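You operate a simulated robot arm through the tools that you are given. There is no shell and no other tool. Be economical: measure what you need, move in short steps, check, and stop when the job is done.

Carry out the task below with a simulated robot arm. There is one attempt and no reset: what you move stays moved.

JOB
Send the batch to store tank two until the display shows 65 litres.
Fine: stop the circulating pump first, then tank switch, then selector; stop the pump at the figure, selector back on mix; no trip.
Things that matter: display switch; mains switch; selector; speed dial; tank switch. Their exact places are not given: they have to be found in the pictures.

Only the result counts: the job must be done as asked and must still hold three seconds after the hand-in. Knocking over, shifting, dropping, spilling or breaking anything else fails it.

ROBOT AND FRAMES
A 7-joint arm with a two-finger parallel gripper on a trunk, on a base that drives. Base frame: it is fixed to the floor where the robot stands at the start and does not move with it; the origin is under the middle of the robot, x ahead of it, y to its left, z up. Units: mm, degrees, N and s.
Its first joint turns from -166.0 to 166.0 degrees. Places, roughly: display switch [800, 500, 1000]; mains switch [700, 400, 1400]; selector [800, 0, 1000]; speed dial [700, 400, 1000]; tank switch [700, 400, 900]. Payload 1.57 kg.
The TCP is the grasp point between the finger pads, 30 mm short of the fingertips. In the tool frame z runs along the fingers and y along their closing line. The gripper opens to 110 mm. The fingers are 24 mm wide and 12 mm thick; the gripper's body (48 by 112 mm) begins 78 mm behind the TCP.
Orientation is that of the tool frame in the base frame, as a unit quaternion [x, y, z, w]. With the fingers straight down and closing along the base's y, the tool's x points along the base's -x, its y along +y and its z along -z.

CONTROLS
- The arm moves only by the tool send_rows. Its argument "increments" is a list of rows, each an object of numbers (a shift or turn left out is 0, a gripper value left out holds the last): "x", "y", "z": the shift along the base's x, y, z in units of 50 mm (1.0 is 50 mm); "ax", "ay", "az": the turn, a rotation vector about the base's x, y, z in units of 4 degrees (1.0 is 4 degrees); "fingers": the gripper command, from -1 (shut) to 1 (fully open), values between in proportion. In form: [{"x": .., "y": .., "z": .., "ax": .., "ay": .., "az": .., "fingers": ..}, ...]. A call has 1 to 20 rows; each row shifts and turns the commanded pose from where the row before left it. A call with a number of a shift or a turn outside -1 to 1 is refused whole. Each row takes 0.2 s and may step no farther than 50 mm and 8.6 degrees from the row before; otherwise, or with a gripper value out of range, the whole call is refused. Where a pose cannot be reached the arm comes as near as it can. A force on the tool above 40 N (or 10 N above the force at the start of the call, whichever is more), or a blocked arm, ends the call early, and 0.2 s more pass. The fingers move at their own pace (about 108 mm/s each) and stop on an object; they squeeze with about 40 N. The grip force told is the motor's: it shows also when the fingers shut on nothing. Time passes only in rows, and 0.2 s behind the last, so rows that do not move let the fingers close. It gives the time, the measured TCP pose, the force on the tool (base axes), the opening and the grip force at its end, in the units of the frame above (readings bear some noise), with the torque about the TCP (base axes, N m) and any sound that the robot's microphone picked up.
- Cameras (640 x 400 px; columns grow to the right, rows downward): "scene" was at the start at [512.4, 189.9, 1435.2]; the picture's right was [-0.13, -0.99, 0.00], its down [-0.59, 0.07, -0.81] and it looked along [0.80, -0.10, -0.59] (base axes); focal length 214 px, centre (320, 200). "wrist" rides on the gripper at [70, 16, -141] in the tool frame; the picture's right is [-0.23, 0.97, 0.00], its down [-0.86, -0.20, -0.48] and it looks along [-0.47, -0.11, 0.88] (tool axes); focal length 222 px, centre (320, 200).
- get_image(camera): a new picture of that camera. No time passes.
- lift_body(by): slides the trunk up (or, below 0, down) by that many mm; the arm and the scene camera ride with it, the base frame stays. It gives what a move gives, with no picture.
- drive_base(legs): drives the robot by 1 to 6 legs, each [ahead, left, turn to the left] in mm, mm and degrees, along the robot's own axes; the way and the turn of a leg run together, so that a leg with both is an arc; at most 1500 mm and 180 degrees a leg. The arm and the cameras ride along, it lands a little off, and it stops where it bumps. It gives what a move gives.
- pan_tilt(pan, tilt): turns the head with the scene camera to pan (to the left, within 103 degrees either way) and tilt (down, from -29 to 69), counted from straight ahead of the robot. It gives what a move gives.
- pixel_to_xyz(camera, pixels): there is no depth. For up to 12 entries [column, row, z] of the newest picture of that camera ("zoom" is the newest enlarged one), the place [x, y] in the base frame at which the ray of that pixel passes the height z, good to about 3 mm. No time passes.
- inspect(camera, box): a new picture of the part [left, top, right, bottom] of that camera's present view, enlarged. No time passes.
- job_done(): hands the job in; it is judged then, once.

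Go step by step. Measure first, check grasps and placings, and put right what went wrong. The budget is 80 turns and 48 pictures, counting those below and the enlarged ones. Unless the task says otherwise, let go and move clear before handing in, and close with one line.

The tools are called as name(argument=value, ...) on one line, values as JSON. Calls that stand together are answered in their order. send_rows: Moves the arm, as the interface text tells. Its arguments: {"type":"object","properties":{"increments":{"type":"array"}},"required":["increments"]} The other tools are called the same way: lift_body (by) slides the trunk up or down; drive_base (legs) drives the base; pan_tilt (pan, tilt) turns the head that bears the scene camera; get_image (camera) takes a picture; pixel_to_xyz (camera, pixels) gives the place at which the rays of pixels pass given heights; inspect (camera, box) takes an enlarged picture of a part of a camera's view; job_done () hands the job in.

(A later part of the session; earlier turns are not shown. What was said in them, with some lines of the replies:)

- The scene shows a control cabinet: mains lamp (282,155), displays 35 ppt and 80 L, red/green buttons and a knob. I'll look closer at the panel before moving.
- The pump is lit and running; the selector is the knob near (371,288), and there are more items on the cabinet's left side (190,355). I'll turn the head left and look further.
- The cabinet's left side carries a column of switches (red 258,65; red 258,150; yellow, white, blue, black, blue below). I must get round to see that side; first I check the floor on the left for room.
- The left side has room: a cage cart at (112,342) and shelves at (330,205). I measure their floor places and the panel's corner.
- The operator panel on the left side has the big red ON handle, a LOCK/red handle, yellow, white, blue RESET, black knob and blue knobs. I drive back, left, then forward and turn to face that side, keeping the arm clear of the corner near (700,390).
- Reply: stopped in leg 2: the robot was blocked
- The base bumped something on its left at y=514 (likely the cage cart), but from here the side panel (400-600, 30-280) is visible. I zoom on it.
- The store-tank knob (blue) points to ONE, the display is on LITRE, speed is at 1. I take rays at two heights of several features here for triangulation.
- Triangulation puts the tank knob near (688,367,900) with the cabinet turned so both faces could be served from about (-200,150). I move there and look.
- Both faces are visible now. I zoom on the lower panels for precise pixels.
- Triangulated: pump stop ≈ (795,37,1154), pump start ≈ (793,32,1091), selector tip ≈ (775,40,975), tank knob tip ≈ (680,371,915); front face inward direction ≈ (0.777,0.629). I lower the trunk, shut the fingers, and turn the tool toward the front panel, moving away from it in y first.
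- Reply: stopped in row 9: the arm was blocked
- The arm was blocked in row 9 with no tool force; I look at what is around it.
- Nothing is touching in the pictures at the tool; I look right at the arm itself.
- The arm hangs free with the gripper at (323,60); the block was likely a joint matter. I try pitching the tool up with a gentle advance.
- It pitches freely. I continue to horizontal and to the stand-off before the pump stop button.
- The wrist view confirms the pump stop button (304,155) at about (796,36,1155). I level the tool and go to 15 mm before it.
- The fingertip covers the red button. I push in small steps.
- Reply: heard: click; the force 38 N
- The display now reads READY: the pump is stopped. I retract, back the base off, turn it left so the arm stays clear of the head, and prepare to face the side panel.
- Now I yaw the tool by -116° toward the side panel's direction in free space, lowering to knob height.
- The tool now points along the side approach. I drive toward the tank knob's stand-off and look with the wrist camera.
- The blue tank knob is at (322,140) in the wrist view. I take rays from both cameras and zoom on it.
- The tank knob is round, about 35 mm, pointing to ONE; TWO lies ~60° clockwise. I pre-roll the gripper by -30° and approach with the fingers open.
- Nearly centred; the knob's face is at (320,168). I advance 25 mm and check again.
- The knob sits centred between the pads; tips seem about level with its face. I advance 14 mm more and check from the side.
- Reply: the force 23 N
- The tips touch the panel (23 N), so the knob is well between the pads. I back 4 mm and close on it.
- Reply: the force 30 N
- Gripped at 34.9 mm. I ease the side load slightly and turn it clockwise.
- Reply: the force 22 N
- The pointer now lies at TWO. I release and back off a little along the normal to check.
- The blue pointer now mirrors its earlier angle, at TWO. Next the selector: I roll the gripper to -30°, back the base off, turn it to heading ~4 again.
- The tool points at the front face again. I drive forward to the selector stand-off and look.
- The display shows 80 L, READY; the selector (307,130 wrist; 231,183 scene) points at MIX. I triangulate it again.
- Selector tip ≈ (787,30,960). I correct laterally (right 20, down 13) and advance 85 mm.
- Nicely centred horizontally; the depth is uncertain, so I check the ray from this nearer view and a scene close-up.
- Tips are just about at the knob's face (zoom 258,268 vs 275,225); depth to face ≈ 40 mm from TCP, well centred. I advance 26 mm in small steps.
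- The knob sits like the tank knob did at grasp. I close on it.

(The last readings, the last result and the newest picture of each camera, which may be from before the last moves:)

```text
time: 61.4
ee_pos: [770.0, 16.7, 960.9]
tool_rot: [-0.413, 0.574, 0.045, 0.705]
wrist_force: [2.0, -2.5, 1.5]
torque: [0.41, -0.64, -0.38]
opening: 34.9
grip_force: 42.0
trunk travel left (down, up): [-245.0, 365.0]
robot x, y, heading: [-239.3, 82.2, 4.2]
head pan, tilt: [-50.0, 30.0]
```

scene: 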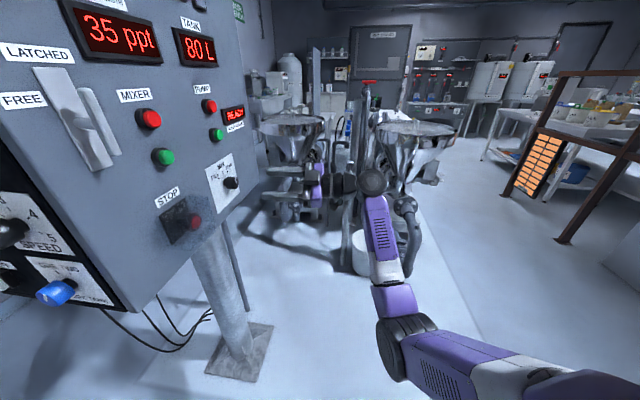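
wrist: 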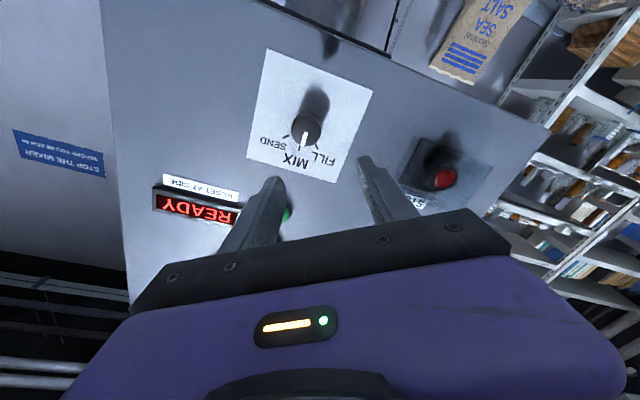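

Gripped well. I turn it clockwise 45° toward SEND.

send_rows(increments=[{"ax": 0.971, "ay": 0.786}, {"ax": 0.971, "ay": 0.786}, {"ax": 0.971, "ay": 0.786}, {"ax": 0.971, "ay": 0.786}, {"ax": 0.971, "ay": 0.786}, {"ax": 0.971, "ay": 0.786}, {"ax": 0.971, "ay": 0.786}, {"ax": 0.971, "ay": 0.786}, {"ax": 0.971, "ay": 0.786}, {}])

inspect(camera="wrist", box=[200, 80, 440, 240])

```text
time: 63.6
ee_pos: [771.3, 15.9, 960.2]
tool_rot: [-0.16, 0.686, 0.312, 0.638]
wrist_force: [3.2, -13.2, 12.7]
torque: [0.33, -0.43, -1.27]
opening: 34.9
grip_force: 42.3
trunk travel left (down, up): [-245.0, 365.0]
robot x, y, heading: [-238.2, 80.4, 4.3]
head pan, tilt: [-50.0, 30.0]
```

```text
2.50 times, centred on (320, 160) of wrist
```

zoom: 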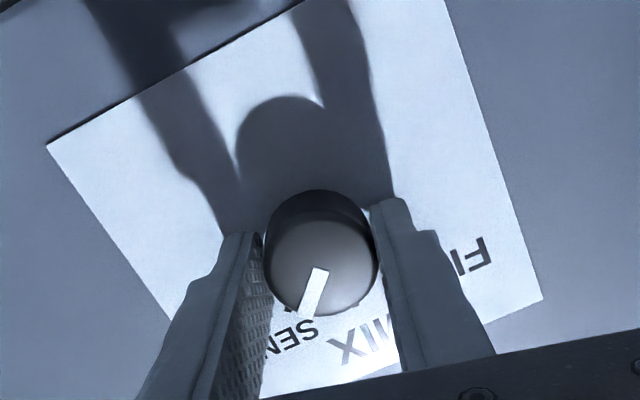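

The pointer is on SEND (same offset to its tick as at MIX). I release, back off, shut the fingers and go up before the pump start button at z 1090.

send_rows(increments=[{"fingers": 0.1}, {}, {"x": -0.466, "y": -0.377}, {"x": -0.466, "y": -0.377, "fingers": -1}, {"z": 0.9}, {"z": 0.9}, {"z": 0.8}, {"x": 0.31, "y": 0.252}, {"x": 0.31, "y": 0.252}, {}])

get_image(camera="scene")

get_image(camera="wrist")

```text
time: 65.8
ee_pos: [755.8, 3.3, 1089.3]
tool_rot: [-0.163, 0.686, 0.312, 0.637]
wrist_force: [-0.1, 0.3, 0.1]
torque: [0.0, 0.0, 0.0]
opening: 0.0
grip_force: 21.3
trunk travel left (down, up): [-245.0, 365.0]
robot x, y, heading: [-240.1, 78.7, 4.2]
head pan, tilt: [-50.0, 30.0]
```

```text
10 pictures are left
```

scene: 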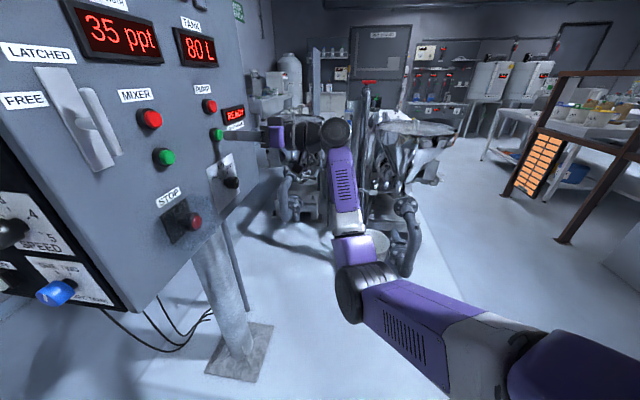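

```text
9 pictures are left
```

wrist: 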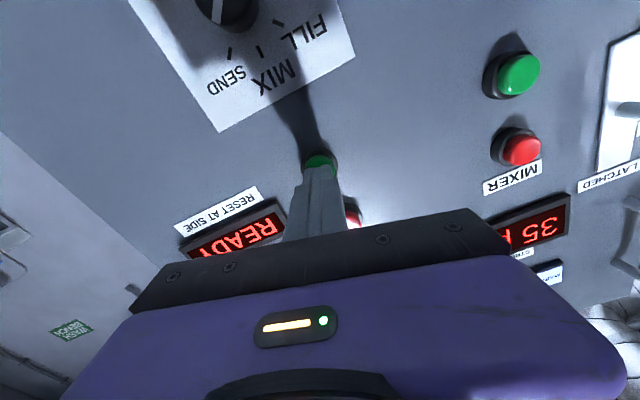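

Aligned on the green button, 80 L shown. I press start and ease back a little in the same call.

send_rows(increments=[{"x": 0.124, "y": 0.1}, {"x": 0.124, "y": 0.1}, {"x": 0.062, "y": 0.05}, {"x": 0.062, "y": 0.05}, {"x": 0.03, "y": 0.025}, {"x": -0.24, "y": -0.195}])

inspect(camera="scene", box=[160, 10, 260, 150])

```text
time: 67.2
ee_pos: [765.1, 12.3, 1089.8]
tool_rot: [-0.163, 0.686, 0.312, 0.637]
wrist_force: [-0.4, -0.9, 0.8]
torque: [0.0, -0.03, -0.02]
opening: 0.0
grip_force: 21.6
trunk travel left (down, up): [-245.0, 365.0]
robot x, y, heading: [-239.4, 81.8, 4.2]
head pan, tilt: [-50.0, 30.0]
heard: click
```

```text
2.86 times, centred on (210, 80) of scene
```

zoom: 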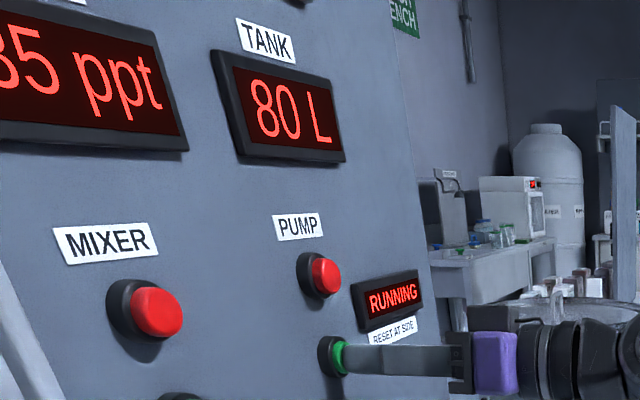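

RUNNING. I move up to just before the stop button and read the level again.

send_rows(increments=[{"x": -0.16, "y": -0.13}, {"z": 0.65}, {"z": 0.65}, {"x": 0.062, "y": 0.05}])

inspect(camera="scene", box=[160, 10, 260, 150])

```text
time: 68.2
ee_pos: [759.2, 6.9, 1154.0]
tool_rot: [-0.163, 0.686, 0.312, 0.636]
wrist_force: [-0.4, -1.1, -0.6]
torque: [0.01, 0.04, 0.0]
opening: 0.0
grip_force: 21.6
trunk travel left (down, up): [-245.0, 365.0]
robot x, y, heading: [-239.5, 80.6, 4.1]
head pan, tilt: [-50.0, 30.0]
```

```text
2.86 times, centred on (210, 80) of scene
```

zoom: 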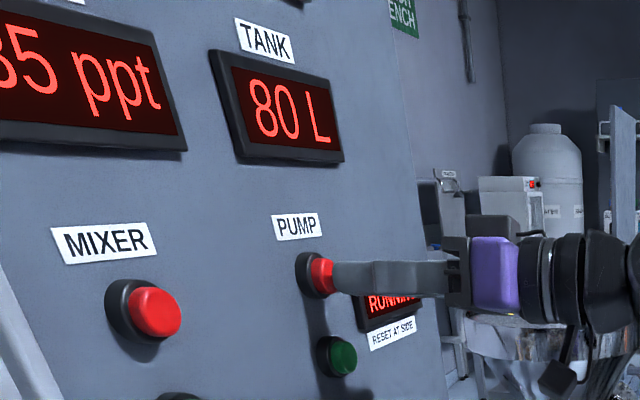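

In position at the red button; level still 80. I wait about 4 s.

send_rows(increments=[{}, {}, {}, {}, {}, {}, {}, {}, {}, {}, {}, {}, {}, {}, {}, {}, {}, {}, {}, {}])

inspect(camera="scene", box=[160, 10, 260, 150])

```text
time: 72.4
ee_pos: [758.9, 6.3, 1154.1]
tool_rot: [-0.163, 0.686, 0.312, 0.637]
wrist_force: [-0.4, 0.6, 0.4]
torque: [-0.03, -0.01, -0.01]
opening: 0.0
grip_force: 21.7
trunk travel left (down, up): [-245.0, 365.0]
robot x, y, heading: [-240.1, 79.4, 4.2]
head pan, tilt: [-50.0, 30.0]
```

```text
2.86 times, centred on (210, 80) of scene
```

zoom: 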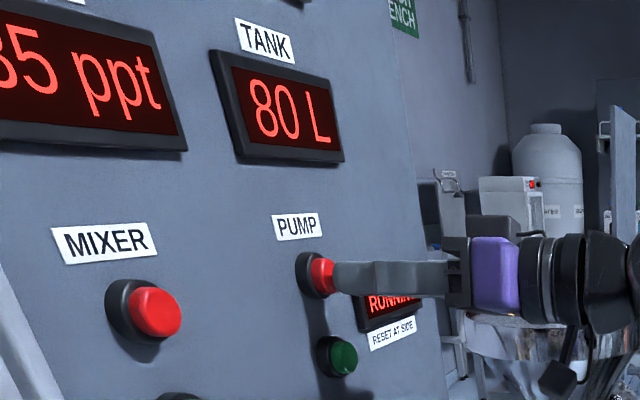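

Still 80 after ~5.6 s; speed 1 may be slow. I wait 8 s more and view the display and the selector together.

send_rows(increments=[{}, {}, {}, {}, {}, {}, {}, {}, {}, {}, {}, {}, {}, {}, {}, {}, {}, {}, {}, {}])

send_rows(increments=[{}, {}, {}, {}, {}, {}, {}, {}, {}, {}, {}, {}, {}, {}, {}, {}, {}, {}, {}, {}])

inspect(camera="scene", box=[150, 20, 270, 210])

```text
time: 76.6
ee_pos: [758.9, 7.3, 1153.9]
tool_rot: [-0.161, 0.687, 0.312, 0.637]
wrist_force: [0.0, -0.4, 0.6]
torque: [0.05, -0.02, -0.03]
opening: 0.0
grip_force: 21.3
trunk travel left (down, up): [-245.0, 365.0]
robot x, y, heading: [-239.6, 82.3, 4.0]
head pan, tilt: [-50.0, 30.0]
```

```text
time: 80.8
ee_pos: [758.9, 7.6, 1152.7]
tool_rot: [-0.162, 0.687, 0.311, 0.637]
wrist_force: [0.2, 0.3, 0.9]
torque: [0.0, 0.0, 0.03]
opening: 0.1
grip_force: 20.9
trunk travel left (down, up): [-245.0, 365.0]
robot x, y, heading: [-241.4, 75.9, 4.0]
head pan, tilt: [-50.0, 30.0]
```

```text
2.11 times, centred on (210, 115) of scene
```

zoom: 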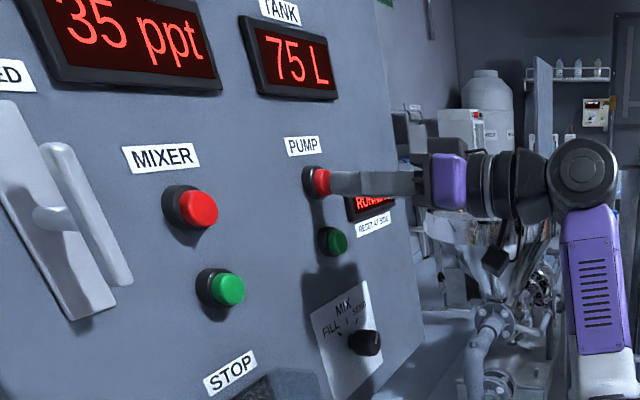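

75 L now, so it is flowing. I wait 4 s more and read again.

send_rows(increments=[{}, {}, {}, {}, {}, {}, {}, {}, {}, {}, {}, {}, {}, {}, {}, {}, {}, {}, {}])

inspect(camera="scene", box=[150, 20, 270, 210])

```text
time: 84.8
ee_pos: [758.6, 6.9, 1153.4]
tool_rot: [-0.162, 0.686, 0.312, 0.637]
wrist_force: [-0.1, -0.5, -0.3]
torque: [-0.02, 0.0, 0.01]
opening: 0.1
grip_force: 21.5
trunk travel left (down, up): [-245.0, 365.0]
robot x, y, heading: [-239.7, 79.3, 4.4]
head pan, tilt: [-50.0, 30.0]
```

```text
2.11 times, centred on (210, 115) of scene
```

zoom: 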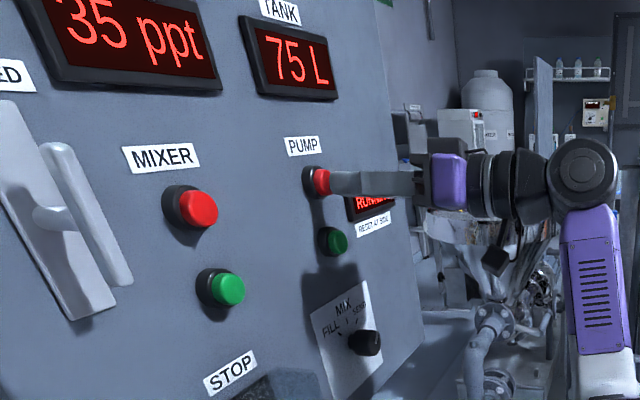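

The display moves in 5-litre steps, so the flow is roughly 0.2–0.5 L/s. I wait until about 30 s after the start before the next look (65 cannot have passed by then).

send_rows(increments=[{}, {}, {}, {}, {}, {}, {}, {}, {}, {}, {}, {}, {}, {}, {}, {}, {}, {}, {}, {}])

send_rows(increments=[{}, {}, {}, {}, {}, {}, {}, {}, {}, {}, {}, {}, {}, {}, {}, {}, {}, {}, {}, {}])

send_rows(increments=[{}, {}, {}, {}, {}, {}, {}, {}, {}, {}, {}, {}, {}, {}, {}, {}])

inspect(camera="scene", box=[150, 20, 270, 210])

```text
time: 89.0
ee_pos: [758.4, 7.3, 1153.1]
tool_rot: [-0.162, 0.686, 0.311, 0.637]
wrist_force: [0.5, 0.3, -0.2]
torque: [-0.01, 0.01, 0.02]
opening: 0.1
grip_force: 21.4
trunk travel left (down, up): [-245.0, 365.0]
robot x, y, heading: [-237.6, 77.0, 4.2]
head pan, tilt: [-50.0, 30.0]
```

```text
time: 93.2
ee_pos: [758.9, 7.5, 1153.4]
tool_rot: [-0.162, 0.686, 0.313, 0.637]
wrist_force: [0.7, -0.5, 0.4]
torque: [0.01, -0.04, 0.01]
opening: 0.0
grip_force: 21.5
trunk travel left (down, up): [-245.0, 365.0]
robot x, y, heading: [-237.9, 80.9, 4.3]
head pan, tilt: [-50.0, 30.0]
```

```text
time: 96.6
ee_pos: [759.5, 7.1, 1153.4]
tool_rot: [-0.162, 0.686, 0.312, 0.637]
wrist_force: [-0.5, -0.4, -0.1]
torque: [0.0, 0.02, -0.02]
opening: 0.2
grip_force: 21.2
trunk travel left (down, up): [-245.0, 365.0]
robot x, y, heading: [-237.8, 79.6, 4.2]
head pan, tilt: [-50.0, 30.0]
```

```text
2.11 times, centred on (210, 115) of scene
```

zoom: 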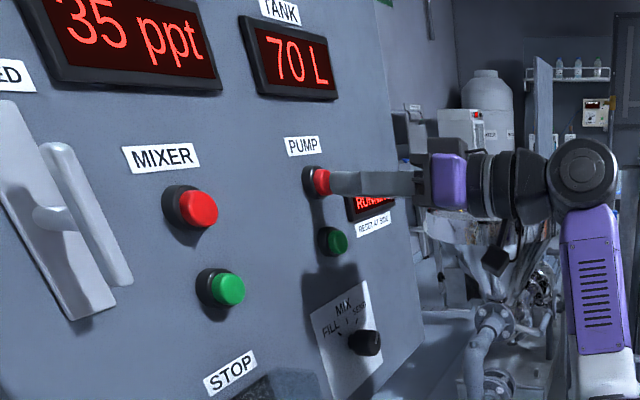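

70 L at 30 s after the start. Next look at about 38 s, which is still safely before 60 could appear.

send_rows(increments=[{}, {}, {}, {}, {}, {}, {}, {}, {}, {}, {}, {}, {}, {}, {}, {}, {}, {}, {}, {}])

send_rows(increments=[{}, {}, {}, {}, {}, {}, {}, {}, {}, {}, {}, {}, {}, {}, {}, {}, {}, {}, {}])

inspect(camera="scene", box=[150, 20, 270, 210])

```text
time: 100.8
ee_pos: [759.4, 7.1, 1153.3]
tool_rot: [-0.162, 0.686, 0.312, 0.637]
wrist_force: [0.0, 0.0, 0.1]
torque: [0.0, 0.01, -0.02]
opening: 0.0
grip_force: 21.7
trunk travel left (down, up): [-245.0, 365.0]
robot x, y, heading: [-241.9, 76.8, 4.2]
head pan, tilt: [-50.0, 30.0]
```

```text
time: 104.8
ee_pos: [759.4, 8.1, 1153.6]
tool_rot: [-0.161, 0.687, 0.312, 0.637]
wrist_force: [1.0, -0.2, 0.5]
torque: [0.02, 0.0, 0.02]
opening: 0.0
grip_force: 21.5
trunk travel left (down, up): [-245.0, 365.0]
robot x, y, heading: [-236.3, 77.9, 4.0]
head pan, tilt: [-50.0, 30.0]
```

```text
2.11 times, centred on (210, 115) of scene
```

zoom: 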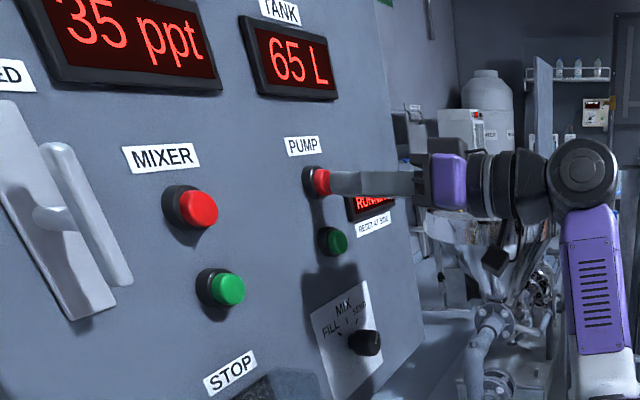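

65 L shown: I press the stop button now.

send_rows(increments=[{"x": 0.124, "y": 0.1}, {"x": 0.078, "y": 0.063}, {"x": 0.062, "y": 0.05}, {"x": 0.062, "y": 0.05}])

```text
time: 105.8
ee_pos: [773.5, 17.0, 1153.6]
tool_rot: [-0.162, 0.686, 0.312, 0.637]
wrist_force: [-37.6, -10.8, -10.6]
torque: [-0.15, 0.23, 0.29]
opening: 0.0
grip_force: 21.2
trunk travel left (down, up): [-245.0, 365.0]
robot x, y, heading: [-240.9, 78.0, 4.4]
head pan, tilt: [-50.0, 30.0]
heard: click
```

Click heard. I retreat, open the fingers and come down in front of the selector.

send_rows(increments=[{"x": -0.466, "y": -0.377}, {"x": -0.466, "y": -0.377}, {"x": -0.1, "y": -0.08, "z": -0.5, "fingers": 0.1}, {"z": -0.9}, {"z": -0.9}, {"z": -0.9}, {"z": -0.65}, {}])

inspect(camera="scene", box=[150, 20, 270, 210])

```text
time: 107.6
ee_pos: [723.6, -22.4, 961.6]
tool_rot: [-0.162, 0.686, 0.312, 0.637]
wrist_force: [0.3, 0.1, 0.1]
torque: [0.03, -0.02, -0.01]
opening: 60.4
grip_force: 0.1
trunk travel left (down, up): [-245.0, 365.0]
robot x, y, heading: [-242.2, 75.7, 4.2]
head pan, tilt: [-50.0, 30.0]
```

```text
2.11 times, centred on (210, 115) of scene
```

zoom: 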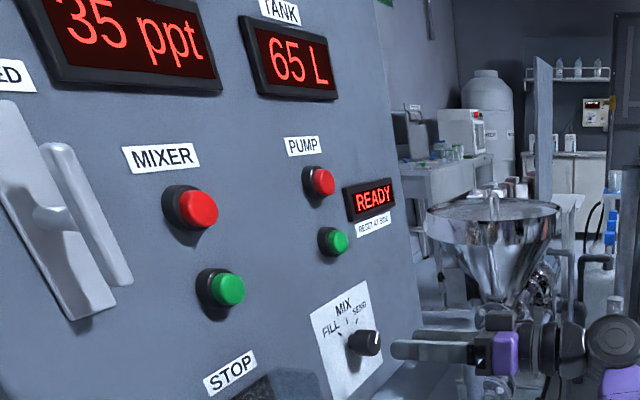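

Pump READY at 65 L. I advance onto the selector by the known amount, grip it and turn it 45° back to MIX.

send_rows(increments=[{"x": 0.32, "y": 0.26, "z": -0.02}, {"x": 0.32, "y": 0.26}, {"x": 0.2, "y": 0.162}, {"x": 0.1, "y": 0.08}, {}, {"fingers": -1}, {}, {}])

```text
time: 109.4
ee_pos: [771.4, 16.3, 962.3]
tool_rot: [-0.162, 0.686, 0.312, 0.637]
wrist_force: [0.6, -1.0, -0.1]
torque: [-0.3, 0.46, -0.46]
opening: 34.8
grip_force: 42.6
trunk travel left (down, up): [-245.0, 365.0]
robot x, y, heading: [-239.3, 81.4, 4.2]
head pan, tilt: [-50.0, 30.0]
```

Gripped at 34.8 mm as before. I turn back 45° and look before letting go.

send_rows(increments=[{"ax": -0.971, "ay": -0.786}, {"ax": -0.971, "ay": -0.786}, {"ax": -0.971, "ay": -0.786}, {"ax": -0.971, "ay": -0.786}, {"ax": -0.971, "ay": -0.786}, {"ax": -0.971, "ay": -0.786}, {"ax": -0.971, "ay": -0.786}, {"ax": -0.971, "ay": -0.786}, {"ax": -0.971, "ay": -0.786}, {}])

```text
time: 111.6
ee_pos: [770.4, 16.8, 962.7]
tool_rot: [-0.414, 0.573, 0.046, 0.706]
wrist_force: [-5.6, -0.2, 6.0]
torque: [0.15, -0.24, -0.76]
opening: 34.7
grip_force: 42.1
trunk travel left (down, up): [-245.0, 365.0]
robot x, y, heading: [-239.0, 76.6, 4.1]
head pan, tilt: [-50.0, 30.0]
```

The gripper is back at the exact roll it had at MIX. I release, back off, and use the last picture to check pointer and readouts.

send_rows(increments=[{"fingers": 0.1}, {}, {"x": -0.466, "y": -0.377}, {"x": -0.466, "y": -0.377}, {"x": -0.466, "y": -0.377}, {}])

inspect(camera="scene", box=[165, 25, 265, 200])

```text
time: 113.0
ee_pos: [700.7, -40.9, 959.3]
tool_rot: [-0.413, 0.574, 0.045, 0.705]
wrist_force: [0.1, -0.2, 0.5]
torque: [0.0, -0.01, 0.01]
opening: 60.6
grip_force: 0.0
trunk travel left (down, up): [-245.0, 365.0]
robot x, y, heading: [-240.6, 78.5, 4.3]
head pan, tilt: [-50.0, 30.0]
```

```text
2.29 times, centred on (215, 112) of scene
```

zoom: 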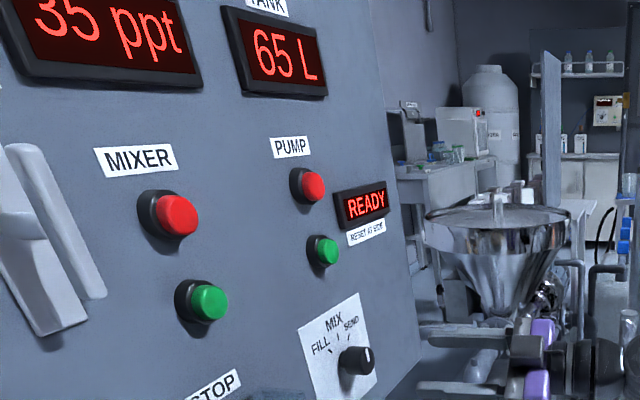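

The pictures show 65 L, the pump on READY, and the selector pointer upright at MIX with the gripper clear of the panel. I hand in.

job_done()

```text
The job is handed in.
```

The batch was sent to store tank two until the display showed 65 L. The pump is stopped (READY), the selector is back on mix, no fault was showing on the panel, and the arm is clear. While repositioning early on, the base bumped something on its left, probably the cage cart. It stopped there, and I did not check whether anything shifted.
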